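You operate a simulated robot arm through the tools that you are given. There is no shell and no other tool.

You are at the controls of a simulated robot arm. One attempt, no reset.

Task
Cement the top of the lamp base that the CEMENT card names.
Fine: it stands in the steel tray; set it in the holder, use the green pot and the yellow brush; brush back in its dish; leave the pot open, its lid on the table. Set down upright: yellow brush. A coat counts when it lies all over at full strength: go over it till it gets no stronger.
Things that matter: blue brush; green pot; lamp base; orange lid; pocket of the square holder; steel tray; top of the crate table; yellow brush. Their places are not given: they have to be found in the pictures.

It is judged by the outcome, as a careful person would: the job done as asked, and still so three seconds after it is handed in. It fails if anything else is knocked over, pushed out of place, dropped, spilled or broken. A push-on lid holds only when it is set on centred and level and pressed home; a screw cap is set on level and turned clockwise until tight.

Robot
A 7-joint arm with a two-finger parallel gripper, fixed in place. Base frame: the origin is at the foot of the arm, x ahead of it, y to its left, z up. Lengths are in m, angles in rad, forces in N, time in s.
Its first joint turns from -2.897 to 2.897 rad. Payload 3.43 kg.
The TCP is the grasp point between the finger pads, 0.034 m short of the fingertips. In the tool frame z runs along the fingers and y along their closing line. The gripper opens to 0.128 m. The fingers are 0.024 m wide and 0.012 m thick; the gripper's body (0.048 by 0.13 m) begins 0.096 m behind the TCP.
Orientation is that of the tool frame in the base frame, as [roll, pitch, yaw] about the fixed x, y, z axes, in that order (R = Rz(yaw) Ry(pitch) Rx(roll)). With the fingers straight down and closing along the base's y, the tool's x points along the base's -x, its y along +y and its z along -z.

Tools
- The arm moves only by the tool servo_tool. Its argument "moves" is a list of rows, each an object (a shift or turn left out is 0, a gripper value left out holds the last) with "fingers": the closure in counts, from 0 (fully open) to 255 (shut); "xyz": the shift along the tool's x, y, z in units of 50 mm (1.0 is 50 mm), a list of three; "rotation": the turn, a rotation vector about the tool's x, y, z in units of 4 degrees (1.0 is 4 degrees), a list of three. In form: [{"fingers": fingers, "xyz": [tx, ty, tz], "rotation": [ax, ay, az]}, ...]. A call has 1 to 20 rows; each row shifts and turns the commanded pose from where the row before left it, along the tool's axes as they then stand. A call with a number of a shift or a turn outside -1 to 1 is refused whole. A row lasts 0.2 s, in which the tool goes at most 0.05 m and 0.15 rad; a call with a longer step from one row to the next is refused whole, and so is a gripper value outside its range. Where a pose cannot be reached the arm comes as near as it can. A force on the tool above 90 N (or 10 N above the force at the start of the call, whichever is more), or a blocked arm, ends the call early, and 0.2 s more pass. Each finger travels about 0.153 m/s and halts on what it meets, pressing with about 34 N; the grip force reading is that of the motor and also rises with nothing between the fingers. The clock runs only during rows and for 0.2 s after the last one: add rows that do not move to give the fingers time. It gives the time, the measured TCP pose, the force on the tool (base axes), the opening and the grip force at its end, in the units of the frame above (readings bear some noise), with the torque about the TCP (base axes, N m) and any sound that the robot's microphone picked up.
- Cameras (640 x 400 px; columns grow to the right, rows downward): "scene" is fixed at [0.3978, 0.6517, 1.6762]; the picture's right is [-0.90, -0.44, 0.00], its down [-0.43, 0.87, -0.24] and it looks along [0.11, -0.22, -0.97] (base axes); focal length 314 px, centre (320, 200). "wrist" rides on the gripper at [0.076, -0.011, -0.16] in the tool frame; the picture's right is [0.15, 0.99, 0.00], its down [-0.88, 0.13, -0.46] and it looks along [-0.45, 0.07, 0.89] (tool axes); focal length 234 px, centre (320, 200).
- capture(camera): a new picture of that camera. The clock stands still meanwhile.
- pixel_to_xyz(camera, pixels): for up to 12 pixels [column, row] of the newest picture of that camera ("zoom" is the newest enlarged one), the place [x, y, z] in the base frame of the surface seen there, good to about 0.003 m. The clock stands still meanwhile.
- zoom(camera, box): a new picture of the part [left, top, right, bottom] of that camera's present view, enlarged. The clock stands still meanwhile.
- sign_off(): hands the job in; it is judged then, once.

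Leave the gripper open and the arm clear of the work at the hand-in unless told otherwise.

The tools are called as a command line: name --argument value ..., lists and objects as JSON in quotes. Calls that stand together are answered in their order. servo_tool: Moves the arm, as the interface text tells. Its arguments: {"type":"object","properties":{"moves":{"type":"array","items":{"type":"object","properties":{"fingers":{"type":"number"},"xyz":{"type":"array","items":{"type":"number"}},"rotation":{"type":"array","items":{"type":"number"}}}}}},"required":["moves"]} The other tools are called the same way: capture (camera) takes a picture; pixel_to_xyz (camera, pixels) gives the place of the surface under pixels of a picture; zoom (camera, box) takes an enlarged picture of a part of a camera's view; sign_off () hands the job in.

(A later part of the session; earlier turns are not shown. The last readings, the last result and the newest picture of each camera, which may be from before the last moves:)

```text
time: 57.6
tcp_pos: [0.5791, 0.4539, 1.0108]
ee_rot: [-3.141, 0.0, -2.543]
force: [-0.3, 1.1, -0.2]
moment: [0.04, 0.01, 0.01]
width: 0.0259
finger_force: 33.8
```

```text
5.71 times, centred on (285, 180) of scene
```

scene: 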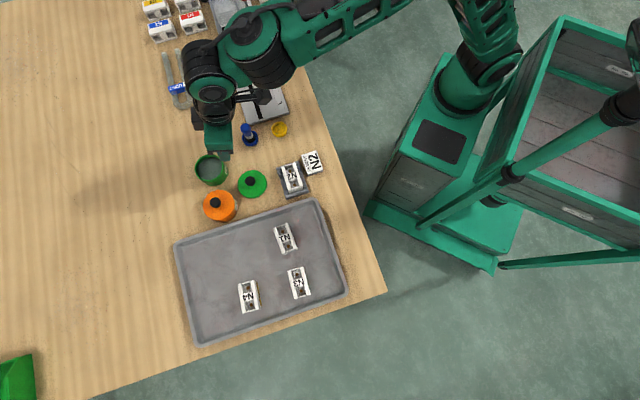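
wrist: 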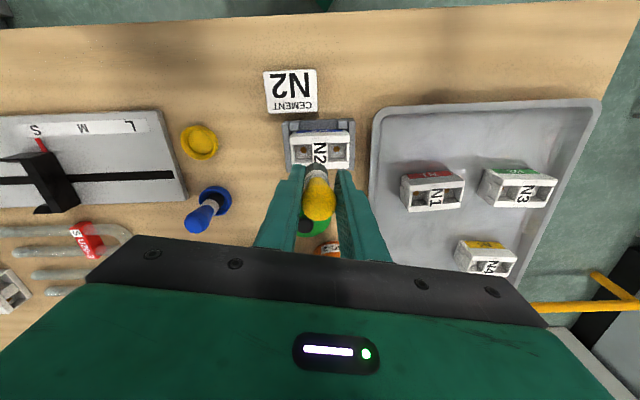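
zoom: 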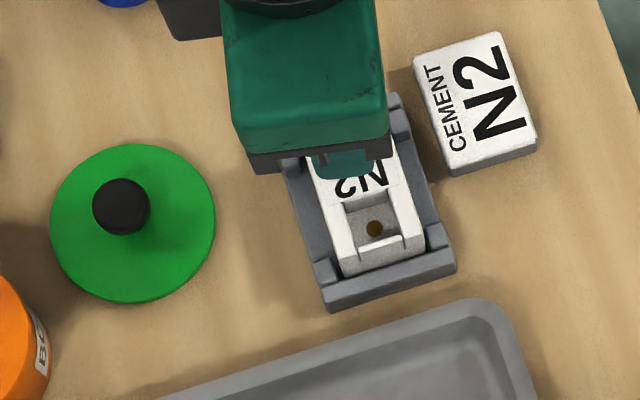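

The base is right under the brush. I lower to z≈0.975 first.

servo_tool --moves '[{"xyz": [0.02, 0.03, 0.24]}, {"xyz": [0.02, 0.03, 0.24]}, {"xyz": [0, 0, 0.24]}, {}, {}]'

zoom --camera "scene" --box '[260, 150, 324, 206]'

zoom --camera "wrist" --box '[250, 90, 390, 230]'

```text
time: 58.8
tcp_pos: [0.5757, 0.4549, 0.9755]
ee_rot: [-3.141, 0.001, -2.543]
force: [0.4, -0.3, -0.6]
moment: [-0.03, 0.01, 0.03]
width: 0.0257
finger_force: 34.4
```

```text
7.14 times, centred on (292, 178) of scene
```

zoom: 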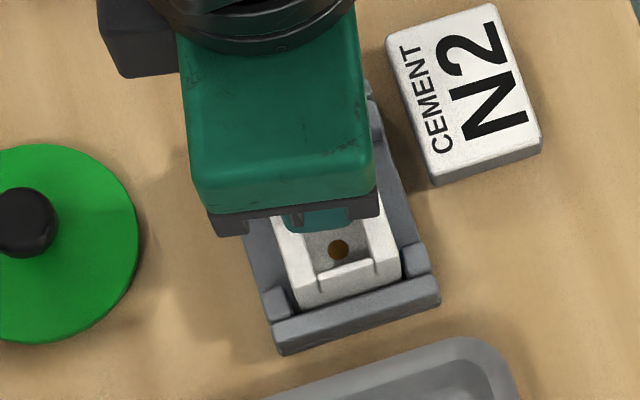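

```text
2.86 times, centred on (320, 160) of wrist
```

zoom: 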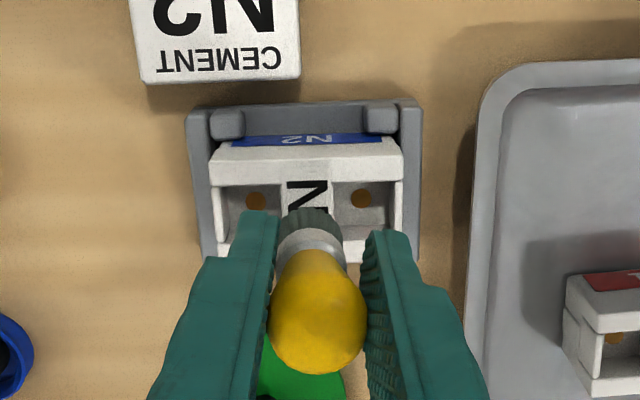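

No contact yet. Lower by 2 mm steps while watching the force.

servo_tool --moves '[{"xyz": [0, 0, 0.04]}, {"xyz": [0, 0, 0.04]}, {"xyz": [0, 0, 0.04]}, {}]'

```text
time: 59.8
tcp_pos: [0.5759, 0.4554, 0.9709]
ee_rot: [3.14, 0.001, -2.544]
force: [0.5, 0.1, -1.7]
moment: [0.01, -0.02, -0.01]
width: 0.0263
finger_force: 33.8
```

servo_tool --moves '[{"xyz": [0, 0, 0.04]}, {"xyz": [0, 0, 0.04]}, {"xyz": [0, 0, 0.02]}, {}]'

```text
time: 60.8
tcp_pos: [0.5757, 0.4552, 0.9656]
ee_rot: [3.14, 0.002, -2.545]
force: [1.4, 0.6, 13.4]
moment: [0.1, -0.11, 0.0]
width: 0.0262
finger_force: 33.5
```

Contact with 13 N at z 0.9656. I ease 0.6 mm and start sweeping along the base's long axis (±28 mm), centre lane, then the +12 mm lane.

servo_tool --moves '[{"xyz": [0, 0, -0.012]}, {"xyz": [0.033, 0.1837, 0]}, {"xyz": [0.033, 0.1837, 0]}, {"xyz": [0.033, 0.1837, 0]}, {"xyz": [-0.033, -0.1837, 0]}, {"xyz": [-0.033, -0.1837, 0]}, {"xyz": [-0.033, -0.1837, 0]}, {"xyz": [-0.033, -0.1837, 0]}, {"xyz": [-0.033, -0.1837, 0]}, {"xyz": [-0.033, -0.1837, 0]}, {"xyz": [-0.236, 0.0425, 0]}, {"xyz": [0.033, 0.1837, 0]}, {"xyz": [0.033, 0.1837, 0]}, {"xyz": [0.033, 0.1837, 0]}, {"xyz": [0.033, 0.1837, 0]}, {"xyz": [0.033, 0.1837, 0]}, {"xyz": [0.033, 0.1837, 0]}]'

zoom --camera "scene" --box '[260, 150, 324, 206]'

zoom --camera "wrist" --box '[220, 70, 420, 230]'

```text
time: 64.4
tcp_pos: [0.5628, 0.4834, 0.9646]
ee_rot: [-3.141, -0.001, -2.544]
force: [-0.4, -0.2, -0.9]
moment: [0.04, 0.03, 0.01]
width: 0.0261
finger_force: 34.2
```

```text
7.14 times, centred on (292, 178) of scene
```

zoom: 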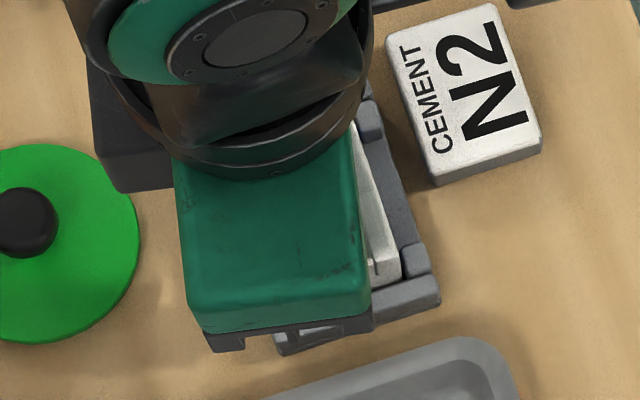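

```text
2.50 times, centred on (320, 150) of wrist
```

zoom: 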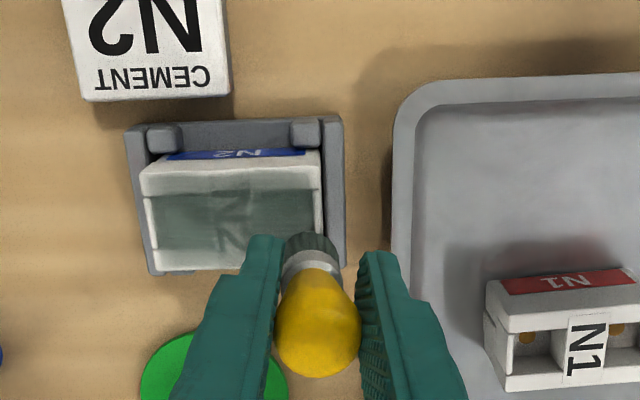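

A translucent grey coat is building over the top. Force is near zero here, so I press 1 mm more and do the centre lane back and then the −12 mm lane.

servo_tool --moves '[{"xyz": [-0.033, -0.1837, 0.016]}, {"xyz": [-0.033, -0.1837, 0]}, {"xyz": [-0.033, -0.1837, 0]}, {"xyz": [-0.033, -0.1837, 0]}, {"xyz": [-0.033, -0.1837, 0]}, {"xyz": [-0.033, -0.1837, 0]}, {"xyz": [0.236, -0.0425, 0]}, {"xyz": [0.236, -0.0425, 0]}, {"xyz": [0.033, 0.1837, 0]}, {"xyz": [0.033, 0.1837, 0]}, {"xyz": [0.033, 0.1837, 0]}, {}]'

zoom --camera "wrist" --box '[220, 70, 420, 230]'

```text
time: 67.0
tcp_pos: [0.5663, 0.448, 0.9641]
ee_rot: [-3.141, -0.001, -2.542]
force: [-0.9, -0.1, 0.2]
moment: [-0.01, 0.01, 0.0]
width: 0.026
finger_force: 33.6
```

```text
2.50 times, centred on (320, 150) of wrist
```

zoom: 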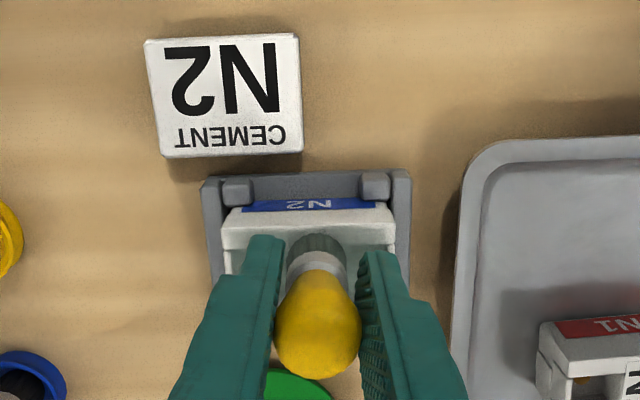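

Force is about zero; I probe down in 1 mm steps to find the contact again.

servo_tool --moves '[{"xyz": [0, 0, 0.02]}, {}]'

servo_tool --moves '[{"xyz": [0, 0, 0.02]}, {}]'

```text
time: 67.6
tcp_pos: [0.5668, 0.4468, 0.9638]
ee_rot: [3.139, 0.001, -2.543]
force: [-1.2, -0.8, 10.4]
moment: [0.0, 0.09, -0.01]
width: 0.026
finger_force: 33.7
```

```text
time: 68.2
tcp_pos: [0.5676, 0.4467, 0.964]
ee_rot: [3.14, 0.003, -2.542]
force: [0.1, -0.9, 27.4]
moment: [-0.01, -0.01, 0.0]
width: 0.0261
finger_force: 34.3
```

Contact is at z≈0.964. I ease to a light press and sweep the −12 lane both ways, then the −4 lane.

servo_tool --moves '[{"xyz": [0, 0, -0.022]}, {"xyz": [0.033, 0.1837, 0]}, {"xyz": [0.033, 0.1837, 0]}, {"xyz": [0.033, 0.1837, 0]}, {"xyz": [-0.033, -0.1837, 0]}, {"xyz": [-0.033, -0.1837, 0]}, {"xyz": [-0.033, -0.1837, 0]}, {"xyz": [-0.033, -0.1837, 0]}, {"xyz": [-0.033, -0.1837, 0]}, {"xyz": [-0.033, -0.1837, 0]}, {"xyz": [-0.157, 0.0283, 0]}, {"xyz": [0.033, 0.1837, 0]}, {"xyz": [0.033, 0.1837, 0]}, {"xyz": [0.033, 0.1837, 0]}, {"xyz": [0.033, 0.1837, 0]}, {"xyz": [0.033, 0.1837, 0]}, {"xyz": [0.033, 0.1837, 0]}]'

zoom --camera "wrist" --box '[220, 70, 420, 230]'

```text
time: 71.8
tcp_pos: [0.5517, 0.4728, 0.9649]
ee_rot: [3.14, 0.0, -2.543]
force: [0.6, 0.4, -0.2]
moment: [-0.01, 0.01, 0.01]
width: 0.0259
finger_force: 34.2
```

```text
2.50 times, centred on (320, 150) of wrist
```

zoom: 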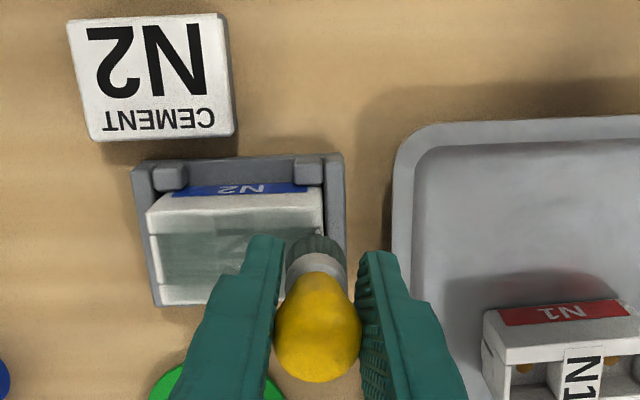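

I lift 40 mm and move aside along tool −x to inspect the coat.

servo_tool --moves '[{"xyz": [0, 0, -0.4]}, {"xyz": [-0.5, -0.4, -0.4]}, {"xyz": [-0.7, -0.3, 0]}, {}]'

capture --camera "wrist"

zoom --camera "wrist" --box '[270, 60, 390, 160]'

zoom --camera "scene" --box '[264, 155, 324, 205]'

```text
time: 72.8
tcp_pos: [0.623, 0.4778, 1.0038]
ee_rot: [3.141, 0.0, -2.543]
force: [-0.2, 0.1, -1.5]
moment: [0.0, -0.01, 0.0]
width: 0.0262
finger_force: 34.2
```

```text
taken
```

wrist: 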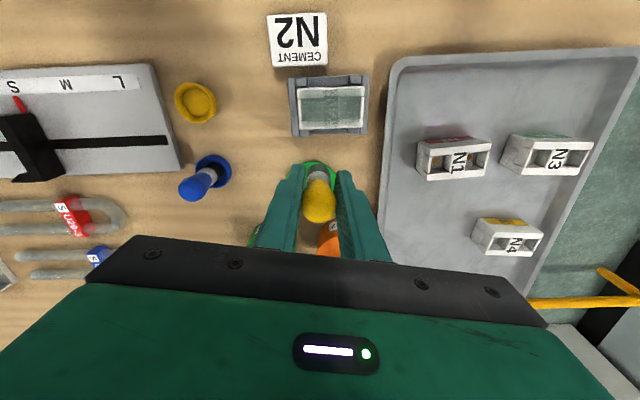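

```text
4.00 times, centred on (330, 110) of wrist
```

zoom: 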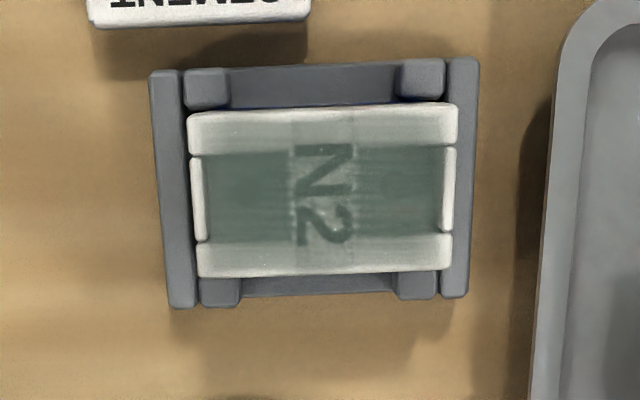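

```text
8.00 times, centred on (294, 180) of scene
```

zoom: 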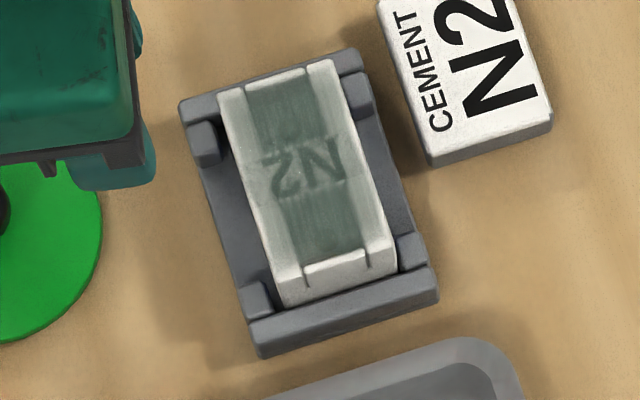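

zoom --camera "wrist" --box '[298, 80, 368, 136]'

zoom --camera "scene" --box '[275, 160, 315, 195]'

```text
7.14 times, centred on (333, 108) of wrist
```

zoom: 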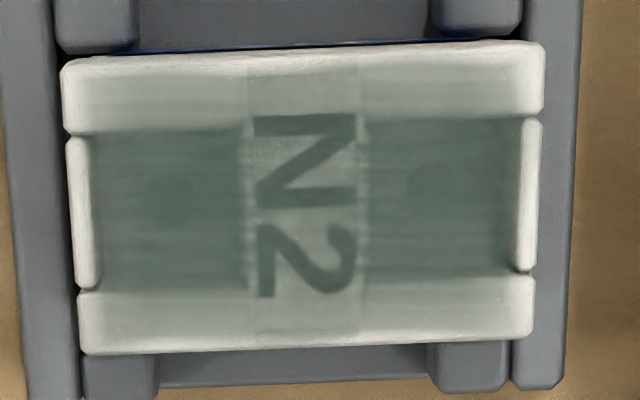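

```text
11.43 times, centred on (295, 178) of scene
```

zoom: 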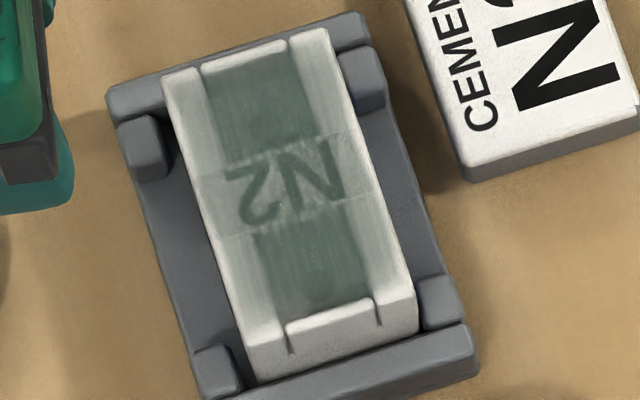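

The coat covers nearly the whole top but is still thin, most so near the edges. Before more sweeps I reload: first I check brush state, then dip again.

zoom --camera "wrist" --box '[270, 150, 370, 230]'

```text
5.00 times, centred on (320, 190) of wrist
```

zoom: 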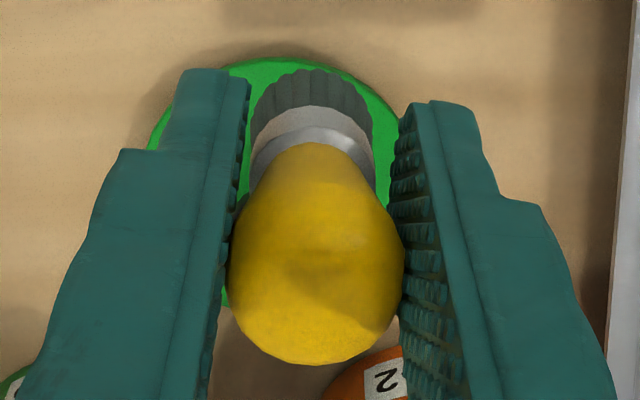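

The bristles still carry cement. I sweep again, now reaching further to the edges (start at lane −14 mm, end −31 mm).

servo_tool --moves '[{"xyz": [0.606, -0.256, 0.1]}, {"xyz": [0.606, -0.256, 0.3]}, {"xyz": [0, 0, 0.27]}, {"xyz": [0, 0, 0.1]}, {}, {}]'

```text
time: 74.2
tcp_pos: [0.5864, 0.4201, 0.9646]
ee_rot: [3.14, 0.0, -2.543]
force: [-0.4, 0.2, -0.3]
moment: [0.04, 0.03, 0.0]
width: 0.0259
finger_force: 33.9
```

servo_tool --moves '[{"xyz": [0, 0, 0.016]}, {"xyz": [0.0366, 0.2034, 0]}, {"xyz": [0.0366, 0.2034, 0]}, {"xyz": [0.0366, 0.2034, 0]}]'

```text
time: 75.2
tcp_pos: [0.5648, 0.4441, 0.9648]
ee_rot: [-3.14, 0.0, -2.543]
force: [0.9, -0.5, -0.1]
moment: [0.01, 0.03, 0.02]
width: 0.026
finger_force: 34.1
```

servo_tool --moves '[{"xyz": [0, 0, 0.016]}, {}]'

servo_tool --moves '[{"xyz": [0, 0, 0.012]}, {}]'

```text
time: 75.8
tcp_pos: [0.5654, 0.4454, 0.9632]
ee_rot: [-3.141, 0.001, -2.544]
force: [0.0, -0.5, -0.7]
moment: [0.02, 0.02, 0.01]
width: 0.0258
finger_force: 33.6
```

```text
time: 76.4
tcp_pos: [0.5656, 0.4436, 0.963]
ee_rot: [3.141, -0.001, -2.543]
force: [0.1, -0.3, -0.7]
moment: [0.01, 0.02, 0.0]
width: 0.026
finger_force: 34.1
```

servo_tool --moves '[{"xyz": [0, 0, 0.014]}, {}]'

servo_tool --moves '[{"xyz": [0, 0, 0.01]}, {}]'

```text
time: 77.0
tcp_pos: [0.5648, 0.4439, 0.9628]
ee_rot: [3.139, 0.002, -2.544]
force: [0.2, -0.2, 5.1]
moment: [0.03, 0.03, 0.03]
width: 0.0261
finger_force: 34.1
```

```text
time: 77.6
tcp_pos: [0.5658, 0.4445, 0.9624]
ee_rot: [3.14, 0.002, -2.542]
force: [0.5, -3.4, 12.0]
moment: [-0.08, 0.02, -0.02]
width: 0.026
finger_force: 34.3
```

12 N now. Sweeping lane −14 back and forth, then lane −7.

servo_tool --moves '[{"xyz": [0.0366, 0.2034, 0]}, {"xyz": [0.0366, 0.2034, 0]}, {"xyz": [0.0366, 0.2034, 0]}, {"xyz": [-0.0366, -0.2034, 0]}, {"xyz": [-0.0366, -0.2034, 0]}, {"xyz": [-0.0366, -0.2034, 0]}, {"xyz": [-0.0366, -0.2034, 0]}, {"xyz": [-0.0366, -0.2034, 0]}, {"xyz": [-0.0366, -0.2034, 0]}, {"xyz": [-0.138, 0.0248, 0]}, {"xyz": [0.0366, 0.2034, 0]}, {"xyz": [0.0366, 0.2034, 0]}, {"xyz": [0.0366, 0.2034, 0]}]'

servo_tool --moves '[{"xyz": [0.0366, 0.2034, 0]}, {"xyz": [0.0366, 0.2034, 0]}, {"xyz": [0.0366, 0.2034, 0]}, {"xyz": [-0.138, 0.0248, 0]}, {"xyz": [-0.0366, -0.2034, 0]}, {"xyz": [-0.0366, -0.2034, 0]}, {"xyz": [-0.0366, -0.2034, 0]}]'

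zoom --camera "wrist" --box '[220, 70, 420, 230]'

```text
time: 80.4
tcp_pos: [0.5694, 0.4492, 0.9625]
ee_rot: [3.14, 0.0, -2.542]
force: [-0.2, -0.7, 1.7]
moment: [0.03, -0.02, -0.01]
width: 0.0262
finger_force: 33.6
```

```text
time: 82.0
tcp_pos: [0.5754, 0.4537, 0.9634]
ee_rot: [-3.141, 0.002, -2.543]
force: [-1.1, 1.8, 7.1]
moment: [0.17, 0.04, -0.01]
width: 0.0259
finger_force: 34.1
```

```text
2.50 times, centred on (320, 150) of wrist
```

zoom: 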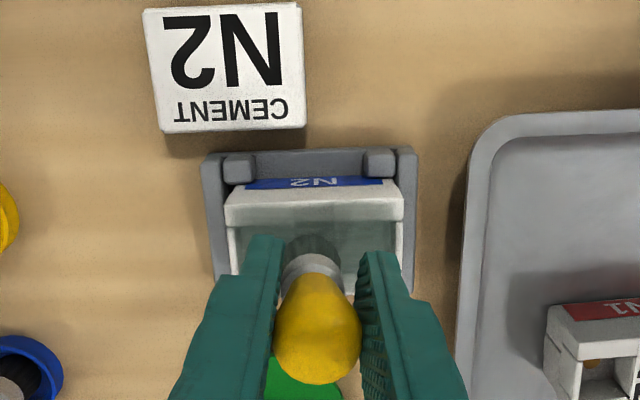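

Good contact. I go on: rest of lane 0, then lanes +7 and +14.

servo_tool --moves '[{"xyz": [-0.0366, -0.2034, 0]}, {"xyz": [-0.0366, -0.2034, 0]}, {"xyz": [-0.0366, -0.2034, 0]}, {"xyz": [-0.138, 0.0248, 0]}, {"xyz": [0.0366, 0.2034, 0]}, {"xyz": [0.0366, 0.2034, 0]}, {"xyz": [0.0366, 0.2034, 0]}]'

servo_tool --moves '[{"xyz": [0.0366, 0.2034, 0]}, {"xyz": [0.0366, 0.2034, 0]}, {"xyz": [0.0366, 0.2034, 0]}, {"xyz": [-0.138, 0.0248, 0]}, {"xyz": [-0.0366, -0.2034, 0]}, {"xyz": [-0.0366, -0.2034, 0]}, {"xyz": [-0.0366, -0.2034, 0]}]'

servo_tool --moves '[{"xyz": [-0.0366, -0.2034, 0]}, {"xyz": [-0.0366, -0.2034, 0]}, {"xyz": [-0.0366, -0.2034, 0]}, {"xyz": [0.0366, 0.2034, 0]}, {"xyz": [0.0366, 0.2034, 0]}, {"xyz": [0.0366, 0.2034, 0]}, {"xyz": [0.0366, 0.2034, 0]}, {"xyz": [0.0366, 0.2034, 0]}, {"xyz": [0.0366, 0.2034, 0]}]'

```text
time: 83.6
tcp_pos: [0.5781, 0.4588, 0.9623]
ee_rot: [3.14, 0.001, -2.542]
force: [0.8, 0.7, 4.4]
moment: [0.04, -0.01, 0.0]
width: 0.0261
finger_force: 33.3
```

```text
time: 85.2
tcp_pos: [0.586, 0.4643, 0.9614]
ee_rot: [3.138, 0.002, -2.545]
force: [-0.3, 0.7, 6.2]
moment: [0.12, 0.05, -0.01]
width: 0.0262
finger_force: 34.2
```

```text
time: 87.2
tcp_pos: [0.5636, 0.4858, 0.9613]
ee_rot: [-3.14, 0.0, -2.541]
force: [0.5, -0.7, 5.2]
moment: [-0.06, 0.01, -0.03]
width: 0.0257
finger_force: 34.0
```

Contact was kept throughout (4–6 N). I lift and look.

servo_tool --moves '[{"xyz": [0, 0, -0.4]}, {"xyz": [-0.4, -0.4, -0.45]}, {"xyz": [-0.5, -0.4, 0]}, {}]'

capture --camera "wrist"

zoom --camera "wrist" --box '[290, 70, 374, 140]'

zoom --camera "scene" --box '[275, 160, 315, 195]'

```text
time: 88.2
tcp_pos: [0.6249, 0.4772, 1.0043]
ee_rot: [-3.141, 0.0, -2.543]
force: [-0.9, -0.2, -1.1]
moment: [0.01, 0.02, -0.02]
width: 0.0259
finger_force: 34.0
```

```text
taken
```

wrist: 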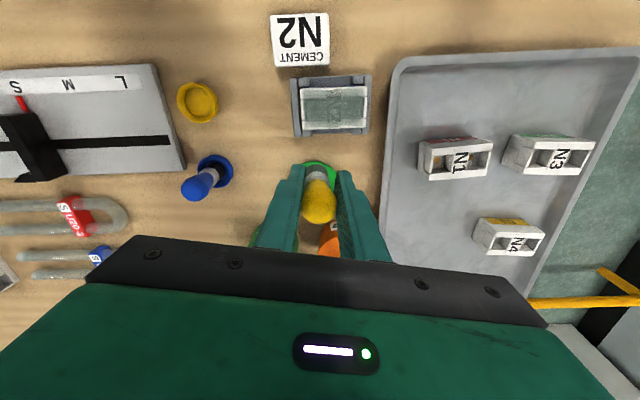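

```text
5.71 times, centred on (332, 105) of wrist
```

zoom: 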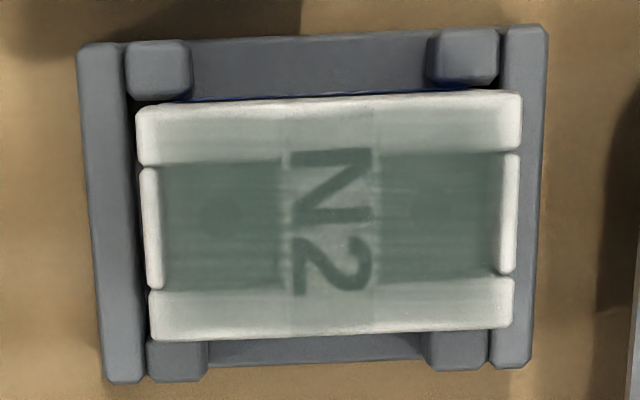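

```text
11.43 times, centred on (295, 178) of scene
```

zoom: 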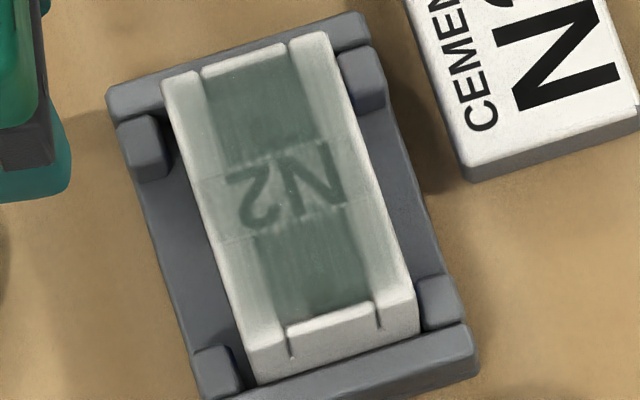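

The coat is even but still looks thin; the brush may be running dry. I dip again: out over the pot with the 12° tilt.

servo_tool --moves '[{"xyz": [-0.579, -0.309, -0.08]}, {"xyz": [-0.579, -0.309, -0.08]}, {"xyz": [-0.579, -0.309, -0.08]}, {"rotation": [0, -1, 0]}, {"rotation": [0, -1, 0]}, {"rotation": [0, -1, 0]}, {"xyz": [-0.319, 0, 0.327]}, {"xyz": [-0.319, 0, 0.327]}, {"xyz": [-0.319, 0, 0.327]}, {}, {}]'

zoom --camera "wrist" --box '[250, 90, 390, 230]'

```text
time: 90.6
tcp_pos: [0.7668, 0.5233, 0.9789]
ee_rot: [3.14, 0.212, -2.543]
force: [0.7, 0.7, -0.9]
moment: [0.0, 0.04, 0.04]
width: 0.0261
finger_force: 34.2
```

```text
2.86 times, centred on (320, 160) of wrist
```

zoom: 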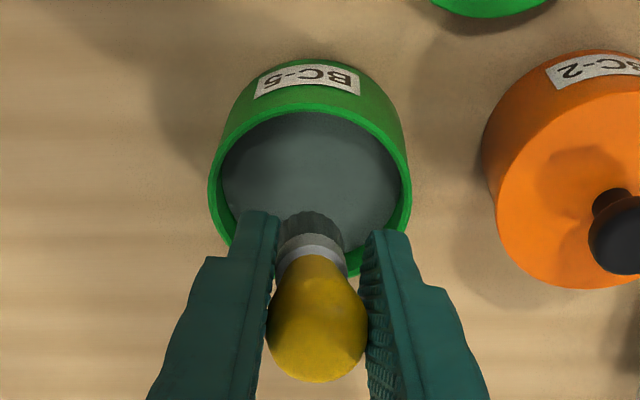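

I shift 5 mm sideways to the pot's middle and dip down to the surface (TCP z≈0.948).

servo_tool --moves '[{"xyz": [0, -0.1, 0]}, {"xyz": [0.043, 0, 0.202]}, {"xyz": [0.043, 0, 0.202]}, {"xyz": [0.043, 0, 0.202]}, {}]'

```text
time: 91.8
tcp_pos: [0.7715, 0.5167, 0.9467]
ee_rot: [3.138, 0.21, -2.544]
force: [0.9, 0.0, 2.2]
moment: [-0.01, -0.03, 0.05]
width: 0.0262
finger_force: 33.7
```

Light contact (2 N). A touch deeper and a short stir sideways.

servo_tool --moves '[{"xyz": [0.003, 0, 0.014]}, {"xyz": [0, 0.06, 0]}, {"xyz": [0, -0.12, 0]}, {"xyz": [0, 0.06, 0]}, {}]'

zoom --camera "wrist" --box '[250, 90, 390, 230]'

```text
time: 93.0
tcp_pos: [0.772, 0.5169, 0.9478]
ee_rot: [-3.141, 0.21, -2.546]
force: [2.5, -3.7, 13.9]
moment: [-0.2, -0.28, 0.0]
width: 0.0261
finger_force: 34.1
```

```text
2.86 times, centred on (320, 160) of wrist
```

zoom: 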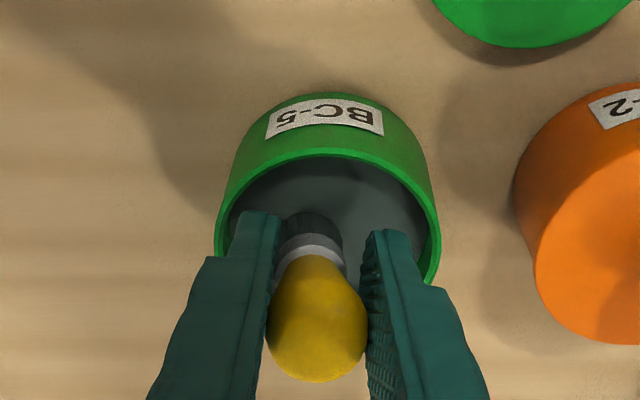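

Dipped (14 N). I lift out, go inwards, stand upright and return above the base's start corner.

servo_tool --moves '[{"xyz": [-0.047, 0, -0.22]}, {"xyz": [-0.047, 0, -0.22]}, {"xyz": [-0.047, 0, -0.22]}, {"xyz": [-0.047, 0, -0.22]}, {"xyz": [0.6, 0, -0.24]}, {"xyz": [0.7, 0, -0.28]}, {"xyz": [0.34, 0, -0.136]}, {"rotation": [0, 1, 0]}, {"rotation": [0, 1, 0]}, {"rotation": [0, 1, 0]}, {"xyz": [0.6, 0.131, 0]}, {"xyz": [0.791, 0.173, 0]}, {"xyz": [0.791, 0.173, 0]}, {"xyz": [0.19, 0.042, 0]}, {}, {}]'

capture --camera "scene"

zoom --camera "wrist" --box '[250, 90, 390, 230]'

```text
time: 96.4
tcp_pos: [0.5848, 0.4214, 1.0062]
ee_rot: [3.142, -0.001, -2.543]
force: [0.0, -1.5, -0.2]
moment: [-0.04, 0.0, -0.03]
width: 0.0261
finger_force: 34.1
```

```text
taken
```

scene: 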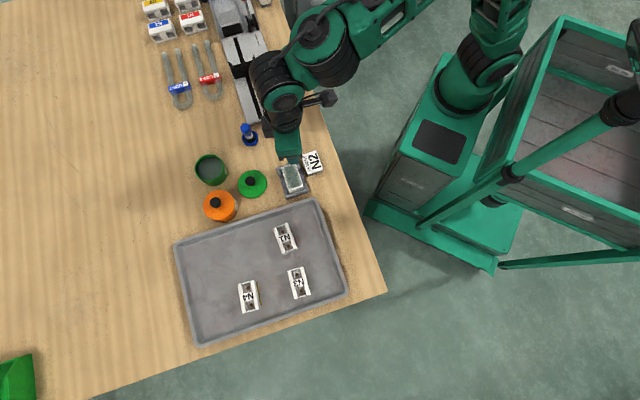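

```text
2.86 times, centred on (320, 160) of wrist
```

zoom: 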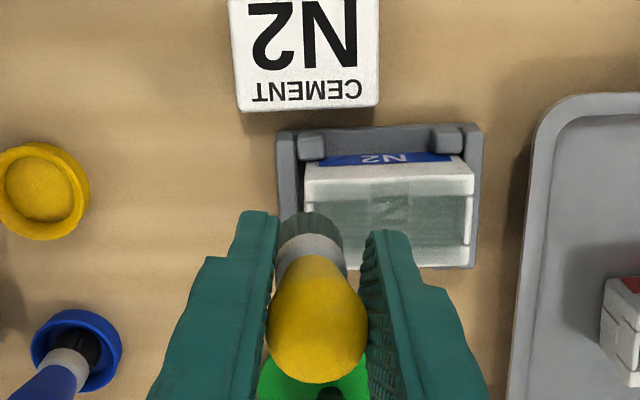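

I trim 2.6 mm sideways, lower to z≈0.9635, glide to mid-length and probe the contact.

servo_tool --moves '[{"xyz": [-0.051, 0.009, 0.25]}, {"xyz": [0, 0, 0.3]}, {"xyz": [0, 0, 0.28]}, {"xyz": [0, 0, 0.02]}, {"xyz": [0.0366, 0.2034, 0]}, {"xyz": [0.0366, 0.2034, 0]}, {"xyz": [0.0366, 0.2034, 0]}, {}]'

servo_tool --moves '[{"xyz": [0, 0, 0.014]}, {}]'

```text
time: 98.2
tcp_pos: [0.5677, 0.4458, 0.9655]
ee_rot: [-3.141, -0.001, -2.543]
force: [-0.4, 0.4, -0.4]
moment: [0.03, 0.02, 0.0]
width: 0.026
finger_force: 34.4
```

```text
time: 98.8
tcp_pos: [0.5668, 0.4451, 0.9623]
ee_rot: [3.142, -0.001, -2.544]
force: [1.0, 0.3, -0.8]
moment: [0.0, -0.01, -0.02]
width: 0.026
finger_force: 34.0
```

servo_tool --moves '[{"xyz": [0, 0, 0.014]}, {}]'

servo_tool --moves '[{"xyz": [0, 0, 0.014]}, {}]'

```text
time: 99.4
tcp_pos: [0.5678, 0.4442, 0.9618]
ee_rot: [-3.141, -0.001, -2.544]
force: [-0.6, 0.0, -0.6]
moment: [0.01, 0.05, 0.0]
width: 0.0259
finger_force: 33.7
```

```text
time: 100.0
tcp_pos: [0.5672, 0.4458, 0.961]
ee_rot: [-3.141, 0.0, -2.542]
force: [-0.6, 0.4, 2.0]
moment: [0.02, -0.02, -0.01]
width: 0.0261
finger_force: 34.2
```

Contact starts at z≈0.961. I press 0.5 mm more and run the lanes −14, −7, 0.

servo_tool --moves '[{"xyz": [0, 0, 0.01]}, {"xyz": [0.0366, 0.2034, 0]}, {"xyz": [0.0366, 0.2034, 0]}, {"xyz": [0.0366, 0.2034, 0]}, {"xyz": [-0.0366, -0.2034, 0]}, {"xyz": [-0.0366, -0.2034, 0]}, {"xyz": [-0.0366, -0.2034, 0]}, {"xyz": [-0.0366, -0.2034, 0]}, {"xyz": [-0.0366, -0.2034, 0]}, {"xyz": [-0.0366, -0.2034, 0]}, {"xyz": [-0.138, 0.0248, 0]}, {"xyz": [0.0366, 0.2034, 0]}, {"xyz": [0.0366, 0.2034, 0]}, {"xyz": [0.0366, 0.2034, 0]}]'

servo_tool --moves '[{"xyz": [0.0366, 0.2034, 0]}, {"xyz": [0.0366, 0.2034, 0]}, {"xyz": [0.0366, 0.2034, 0]}, {"xyz": [-0.138, 0.0248, 0]}, {"xyz": [-0.0366, -0.2034, 0]}, {"xyz": [-0.0366, -0.2034, 0]}, {"xyz": [-0.0366, -0.2034, 0]}]'

servo_tool --moves '[{"xyz": [-0.0366, -0.2034, 0]}, {"xyz": [-0.0366, -0.2034, 0]}, {"xyz": [-0.0366, -0.2034, 0]}, {"xyz": [-0.138, 0.0248, 0]}, {"xyz": [0.0366, 0.2034, 0]}, {"xyz": [0.0366, 0.2034, 0]}, {"xyz": [0.0366, 0.2034, 0]}]'

servo_tool --moves '[{"xyz": [0.0366, 0.2034, 0]}, {"xyz": [0.0366, 0.2034, 0]}, {"xyz": [0.0366, 0.2034, 0]}, {"xyz": [-0.138, 0.0248, 0]}, {"xyz": [-0.0366, -0.2034, 0]}, {"xyz": [-0.0366, -0.2034, 0]}, {"xyz": [-0.0366, -0.2034, 0]}]'

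servo_tool --moves '[{"xyz": [-0.0366, -0.2034, 0]}, {"xyz": [-0.0366, -0.2034, 0]}, {"xyz": [-0.0366, -0.2034, 0]}, {"xyz": [0.0366, 0.2034, 0]}, {"xyz": [0.0366, 0.2034, 0]}, {"xyz": [0.0366, 0.2034, 0]}, {"xyz": [0.0366, 0.2034, 0]}, {"xyz": [0.0366, 0.2034, 0]}, {"xyz": [0.0366, 0.2034, 0]}]'

```text
time: 103.0
tcp_pos: [0.5707, 0.4523, 0.9609]
ee_rot: [3.142, -0.001, -2.542]
force: [-0.2, 0.1, 0.3]
moment: [0.0, 0.02, -0.01]
width: 0.0261
finger_force: 34.5
```

```text
time: 104.6
tcp_pos: [0.5755, 0.4567, 0.9621]
ee_rot: [-3.141, 0.001, -2.542]
force: [-0.5, 0.2, 0.1]
moment: [0.01, 0.0, -0.02]
width: 0.0263
finger_force: 33.4
```

```text
time: 106.2
tcp_pos: [0.5814, 0.4605, 0.9614]
ee_rot: [3.142, 0.001, -2.544]
force: [-0.6, -0.4, -0.7]
moment: [0.0, 0.03, 0.02]
width: 0.0264
finger_force: 33.7
```

```text
time: 107.8
tcp_pos: [0.5874, 0.4653, 0.9624]
ee_rot: [-3.141, 0.001, -2.544]
force: [0.1, -0.7, -1.0]
moment: [0.0, -0.03, 0.01]
width: 0.0261
finger_force: 33.9
```

```text
time: 109.8
tcp_pos: [0.5663, 0.4886, 0.9606]
ee_rot: [-3.141, 0.0, -2.545]
force: [0.6, -0.8, 3.6]
moment: [-0.07, -0.01, -0.05]
width: 0.0262
finger_force: 34.4
```

Contact was marginal in the middle lanes. I press about 0.8 mm more and repeat the lanes from +14 to −14.

servo_tool --moves '[{"xyz": [-0.0366, -0.2034, 0.016]}, {"xyz": [-0.0366, -0.2034, 0]}, {"xyz": [-0.0366, -0.2034, 0]}]'

servo_tool --moves '[{"xyz": [-0.0366, -0.2034, 0]}, {"xyz": [-0.0366, -0.2034, 0]}, {"xyz": [-0.0366, -0.2034, 0]}, {"xyz": [0.138, -0.0248, 0]}, {"xyz": [0.0366, 0.2034, 0]}, {"xyz": [0.0366, 0.2034, 0]}, {"xyz": [0.0366, 0.2034, 0]}]'

```text
time: 110.6
tcp_pos: [0.5871, 0.4667, 0.9598]
ee_rot: [3.14, 0.002, -2.543]
force: [-0.5, 1.9, 9.8]
moment: [0.06, 0.0, -0.03]
width: 0.0264
finger_force: 34.1
```

```text
time: 112.2
tcp_pos: [0.5798, 0.4617, 0.9596]
ee_rot: [3.14, 0.0, -2.543]
force: [1.8, 1.2, 11.2]
moment: [0.01, -0.17, 0.04]
width: 0.0265
finger_force: 34.0
```

Good pressure (10 N). On through lanes +7, 0, −7, −14.

servo_tool --moves '[{"xyz": [0.0366, 0.2034, 0]}, {"xyz": [0.0366, 0.2034, 0]}, {"xyz": [0.0366, 0.2034, 0]}, {"xyz": [0.138, -0.0248, 0]}, {"xyz": [-0.0366, -0.2034, 0]}, {"xyz": [-0.0366, -0.2034, 0]}, {"xyz": [-0.0366, -0.2034, 0]}]'

servo_tool --moves '[{"xyz": [-0.0366, -0.2034, 0]}, {"xyz": [-0.0366, -0.2034, 0]}, {"xyz": [-0.0366, -0.2034, 0]}, {"xyz": [0.138, -0.0248, 0]}, {"xyz": [0.0366, 0.2034, 0]}, {"xyz": [0.0366, 0.2034, 0]}, {"xyz": [0.0366, 0.2034, 0]}]'

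servo_tool --moves '[{"xyz": [0.0366, 0.2034, 0]}, {"xyz": [0.0366, 0.2034, 0]}, {"xyz": [0.0366, 0.2034, 0]}, {"xyz": [0.138, -0.0248, 0]}, {"xyz": [-0.0366, -0.2034, 0]}, {"xyz": [-0.0366, -0.2034, 0]}, {"xyz": [-0.0366, -0.2034, 0]}]'

servo_tool --moves '[{"xyz": [-0.0366, -0.2034, 0]}, {"xyz": [-0.0366, -0.2034, 0]}, {"xyz": [-0.0366, -0.2034, 0]}, {"xyz": [0.0366, 0.2034, 0]}, {"xyz": [0.0366, 0.2034, 0]}, {"xyz": [0.0366, 0.2034, 0]}, {"xyz": [0.0366, 0.2034, 0]}, {"xyz": [0.0366, 0.2034, 0]}, {"xyz": [0.0366, 0.2034, 0]}]'

```text
time: 113.8
tcp_pos: [0.5776, 0.4567, 0.961]
ee_rot: [3.14, 0.001, -2.542]
force: [-0.1, 0.6, -1.0]
moment: [0.02, 0.0, 0.0]
width: 0.0261
finger_force: 34.1
```

```text
time: 115.4
tcp_pos: [0.5704, 0.4501, 0.9613]
ee_rot: [3.139, 0.002, -2.543]
force: [-0.4, 0.2, -0.2]
moment: [0.04, 0.03, 0.04]
width: 0.0262
finger_force: 33.8
```

```text
time: 117.0
tcp_pos: [0.5673, 0.4453, 0.9606]
ee_rot: [3.14, 0.001, -2.544]
force: [-0.2, -0.2, -1.0]
moment: [-0.04, -0.04, 0.01]
width: 0.0262
finger_force: 34.0
```

```text
time: 119.0
tcp_pos: [0.5454, 0.4683, 0.9601]
ee_rot: [3.141, -0.001, -2.543]
force: [0.5, 0.0, -1.2]
moment: [-0.01, 0.0, 0.03]
width: 0.0261
finger_force: 34.1
```

I lift and look at the coat again.

servo_tool --moves '[{"xyz": [0, 0, -0.4]}, {"xyz": [-0.6, -0.35, -0.45]}, {"xyz": [-0.81, -0.4, 0]}, {}]'

capture --camera "wrist"

zoom --camera "wrist" --box '[290, 70, 374, 140]'

zoom --camera "scene" --box '[275, 160, 315, 195]'

```text
time: 120.0
tcp_pos: [0.6251, 0.4787, 1.0029]
ee_rot: [3.141, -0.001, -2.543]
force: [-0.7, -0.1, -0.4]
moment: [0.04, -0.02, -0.02]
width: 0.0262
finger_force: 34.2
```

```text
taken
```

wrist: 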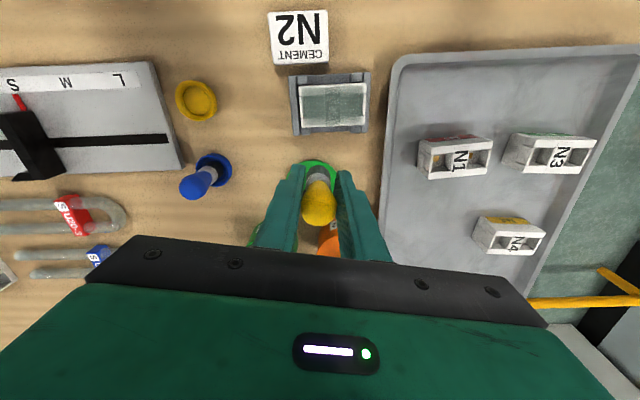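

```text
5.71 times, centred on (332, 105) of wrist
```

zoom: 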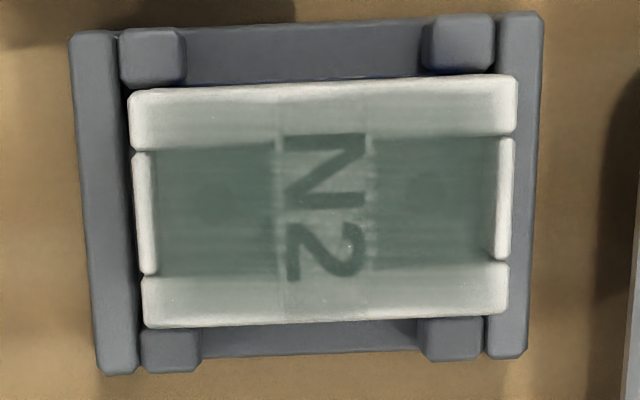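

```text
11.43 times, centred on (295, 178) of scene
```

zoom: 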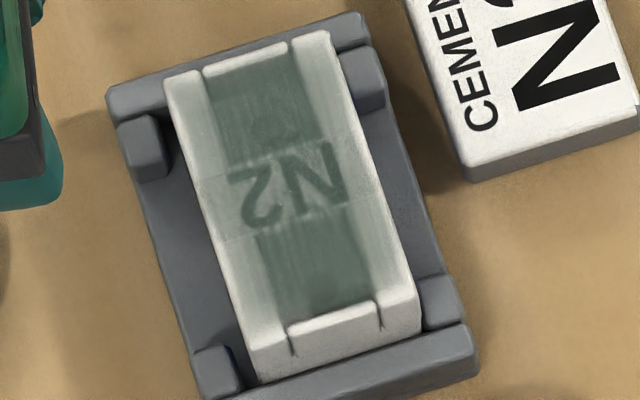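

zoom --camera "wrist" --box '[305, 80, 337, 130]'

zoom --camera "wrist" --box '[340, 78, 372, 128]'

zoom --camera "scene" --box '[283, 163, 307, 178]'

zoom --camera "scene" --box '[288, 178, 316, 194]'

```text
8.00 times, centred on (321, 105) of wrist
```

zoom: 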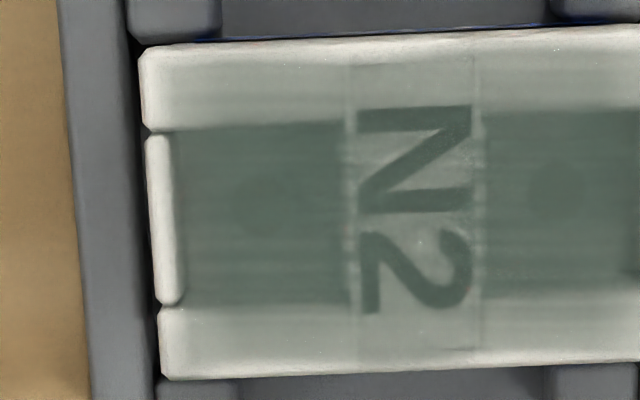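

```text
8.00 times, centred on (356, 103) of wrist
```

zoom: 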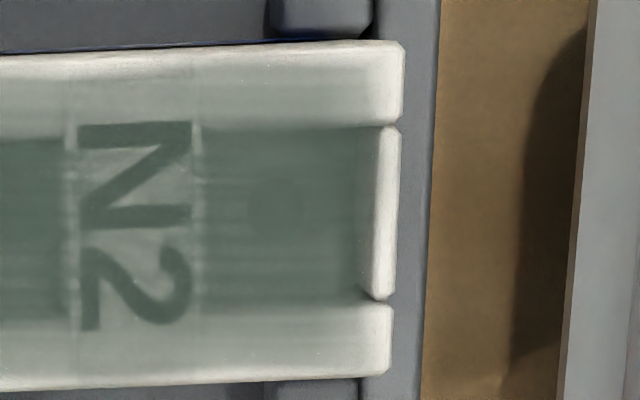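

```text
16.00 times, centred on (295, 170) of scene
```

zoom: 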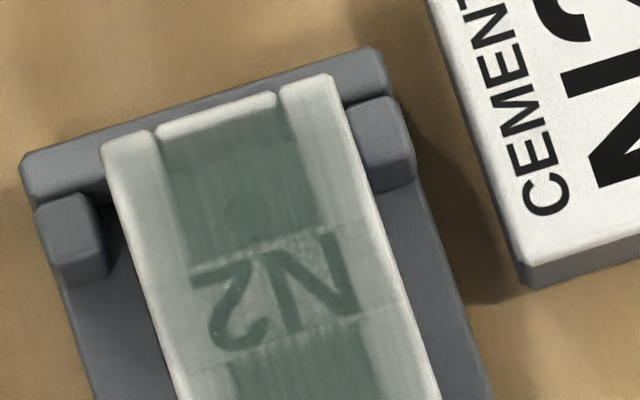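

```text
16.00 times, centred on (302, 186) of scene
```

zoom: 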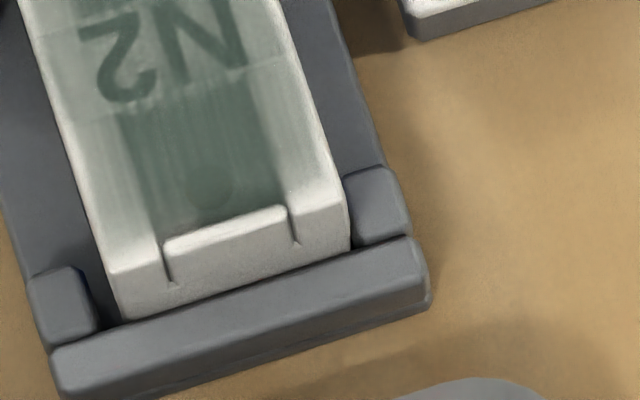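

The coat is still streaky and faint towards the near-tray end and outer edges. I reload again, centring the fingers over the pot mouth.

servo_tool --moves '[{"xyz": [-0.573, -0.32, -0.06]}, {"xyz": [-0.573, -0.32, -0.06]}, {"xyz": [-0.573, -0.32, -0.06]}, {"rotation": [0, -1, 0]}, {"rotation": [0, -1, 0]}, {"rotation": [0, -1, 0]}, {"xyz": [-0.351, 0, 0.32]}, {"xyz": [-0.351, 0, 0.32]}, {"xyz": [-0.351, 0, 0.32]}, {}, {}]'

zoom --camera "wrist" --box '[250, 90, 390, 230]'

```text
time: 122.4
tcp_pos: [0.7722, 0.5205, 0.976]
ee_rot: [3.141, 0.21, -2.545]
force: [0.2, 0.2, -0.6]
moment: [0.01, 0.0, -0.02]
width: 0.0263
finger_force: 33.9
```

```text
2.86 times, centred on (320, 160) of wrist
```

zoom: 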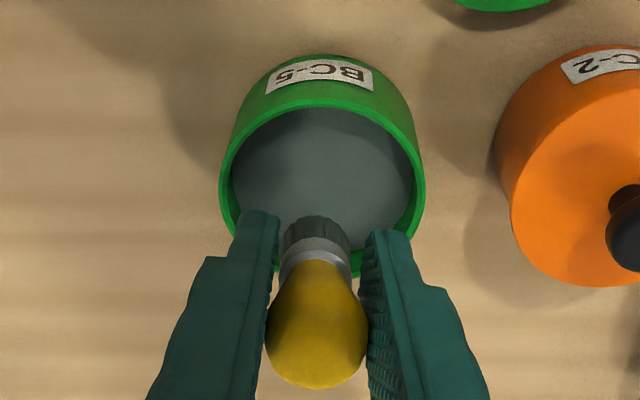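

Well centred. Down 29 mm, then gently to contact.

servo_tool --moves '[{"xyz": [0.04, 0, 0.19]}, {"xyz": [0.04, 0, 0.19]}, {"xyz": [0.04, 0, 0.19]}, {}]'

servo_tool --moves '[{"xyz": [0.004, 0, 0.02]}, {}]'

```text
time: 123.4
tcp_pos: [0.7738, 0.5214, 0.9469]
ee_rot: [3.141, 0.21, -2.542]
force: [0.5, 0.1, -0.3]
moment: [0.01, 0.0, -0.01]
width: 0.0261
finger_force: 34.2
```

```text
time: 124.0
tcp_pos: [0.7733, 0.5208, 0.9457]
ee_rot: [3.141, 0.209, -2.543]
force: [-0.1, -0.9, -0.8]
moment: [0.0, 0.0, 0.0]
width: 0.0262
finger_force: 34.0
```

servo_tool --moves '[{"xyz": [0.004, 0, 0.02]}, {}]'

servo_tool --moves '[{"xyz": [0.004, 0, 0.02]}, {}]'

```text
time: 124.6
tcp_pos: [0.7728, 0.5202, 0.9456]
ee_rot: [3.141, 0.208, -2.542]
force: [-0.7, -0.6, -1.3]
moment: [-0.02, 0.03, 0.03]
width: 0.0263
finger_force: 34.1
```

```text
time: 125.2
tcp_pos: [0.7738, 0.5202, 0.9451]
ee_rot: [-3.14, 0.212, -2.542]
force: [-0.4, -1.0, 3.2]
moment: [-0.02, -0.02, 0.01]
width: 0.0259
finger_force: 34.2
```

Contact. I press 0.4 mm more with a small stir, lift out, and return to the base's start corner.

servo_tool --moves '[{"xyz": [0.002, 0, 0.008]}, {"xyz": [0, 0.04, 0]}, {"xyz": [0, -0.08, 0]}, {"xyz": [0, 0.04, 0]}, {}]'

servo_tool --moves '[{"xyz": [-0.047, 0, -0.22]}, {"xyz": [-0.047, 0, -0.22]}, {"xyz": [-0.047, 0, -0.22]}, {"xyz": [-0.047, 0, -0.22]}, {"xyz": [0.6, 0, -0.24]}, {"xyz": [0.7, 0, -0.28]}, {"xyz": [0.34, 0, -0.136]}, {"rotation": [0, 1, 0]}, {"rotation": [0, 1, 0]}, {"rotation": [0, 1, 0]}, {"xyz": [0.6, 0.131, 0]}, {"xyz": [0.791, 0.173, 0]}, {"xyz": [0.791, 0.173, 0]}, {"xyz": [0.256, -0.032, 0]}, {}, {}]'

zoom --camera "wrist" --box '[250, 90, 390, 230]'

```text
time: 126.4
tcp_pos: [0.7732, 0.5207, 0.9449]
ee_rot: [3.141, 0.212, -2.545]
force: [0.6, -1.3, 12.0]
moment: [-0.07, -0.1, -0.01]
width: 0.0261
finger_force: 34.0
```

```text
time: 129.8
tcp_pos: [0.5872, 0.4211, 1.0038]
ee_rot: [3.14, 0.001, -2.544]
force: [0.1, -0.6, -0.2]
moment: [-0.01, -0.01, -0.02]
width: 0.0262
finger_force: 34.0
```

```text
2.86 times, centred on (320, 160) of wrist
```

zoom: 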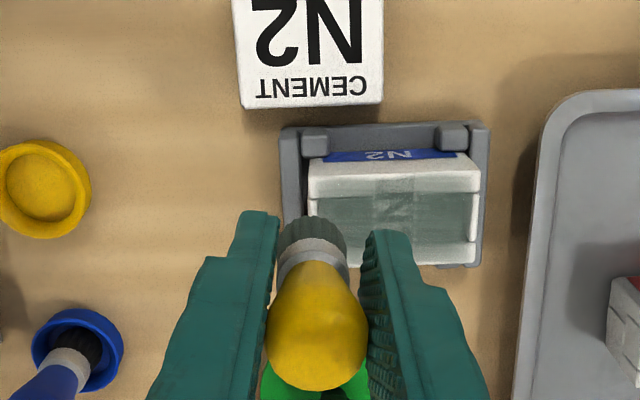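

At the start corner (S≈−15, L≈−34). I lower to z≈0.960, glide to mid-length and probe.

servo_tool --moves '[{"xyz": [0.039, -0.007, 0.25]}, {"xyz": [0, 0, 0.3]}, {"xyz": [0, 0, 0.3]}, {"xyz": [0, 0, 0.026]}, {"xyz": [0.0401, 0.223, 0]}, {"xyz": [0.0401, 0.223, 0]}, {"xyz": [0.0401, 0.223, 0]}, {}]'

servo_tool --moves '[{"xyz": [0, 0, 0.014]}, {}]'

```text
time: 131.6
tcp_pos: [0.5615, 0.4453, 0.9596]
ee_rot: [-3.141, 0.001, -2.544]
force: [0.5, -0.2, -0.3]
moment: [-0.02, 0.04, 0.03]
width: 0.0261
finger_force: 33.7
```

```text
time: 132.2
tcp_pos: [0.5618, 0.4443, 0.9584]
ee_rot: [-3.14, 0.001, -2.543]
force: [0.7, 0.0, -0.4]
moment: [0.03, -0.05, 0.01]
width: 0.0262
finger_force: 33.9
```

servo_tool --moves '[{"xyz": [0, 0, 0.014]}, {}]'

servo_tool --moves '[{"xyz": [0, 0, 0.014]}, {}]'

```text
time: 132.8
tcp_pos: [0.5629, 0.4434, 0.9597]
ee_rot: [3.139, 0.002, -2.543]
force: [0.3, 1.2, 7.8]
moment: [0.1, -0.04, -0.04]
width: 0.0263
finger_force: 33.7
```

```text
time: 133.4
tcp_pos: [0.562, 0.4434, 0.9579]
ee_rot: [3.14, 0.003, -2.544]
force: [-0.7, 0.4, 17.6]
moment: [0.17, -0.05, 0.0]
width: 0.0262
finger_force: 34.3
```

17 N; I sweep lane −17 now and watch the force.

servo_tool --moves '[{"xyz": [0.0401, 0.223, 0]}, {"xyz": [0.0401, 0.223, 0]}, {"xyz": [0.0401, 0.223, 0]}, {"xyz": [-0.0401, -0.223, 0]}, {"xyz": [-0.0401, -0.223, 0]}, {"xyz": [-0.0401, -0.223, 0]}]'

servo_tool --moves '[{"xyz": [-0.0401, -0.223, 0]}, {"xyz": [-0.0401, -0.223, 0]}, {"xyz": [-0.0401, -0.223, 0]}, {"xyz": [-0.1116, 0.0201, 0]}, {"xyz": [0.0401, 0.223, 0]}, {"xyz": [0.0401, 0.223, 0]}, {"xyz": [0.0401, 0.223, 0]}]'

servo_tool --moves '[{"xyz": [0.0401, 0.223, 0]}, {"xyz": [0.0401, 0.223, 0]}, {"xyz": [0.0401, 0.223, 0]}, {"xyz": [-0.1116, 0.0201, 0]}, {"xyz": [-0.0401, -0.223, 0]}, {"xyz": [-0.0401, -0.223, 0]}, {"xyz": [-0.0401, -0.223, 0]}]'

```text
time: 134.8
tcp_pos: [0.5614, 0.4442, 0.9568]
ee_rot: [3.14, -0.001, -2.543]
force: [-1.6, 0.5, 3.1]
moment: [0.03, -0.01, 0.01]
width: 0.0265
finger_force: 34.4
```

```text
time: 136.4
tcp_pos: [0.5675, 0.4498, 0.959]
ee_rot: [3.141, 0.0, -2.543]
force: [0.0, -0.2, -0.5]
moment: [-0.02, 0.0, 0.0]
width: 0.0261
finger_force: 34.0
```

```text
time: 138.0
tcp_pos: [0.5704, 0.4524, 0.9578]
ee_rot: [-3.141, -0.001, -2.542]
force: [-0.1, -0.6, -0.8]
moment: [0.0, 0.0, -0.02]
width: 0.0261
finger_force: 34.1
```

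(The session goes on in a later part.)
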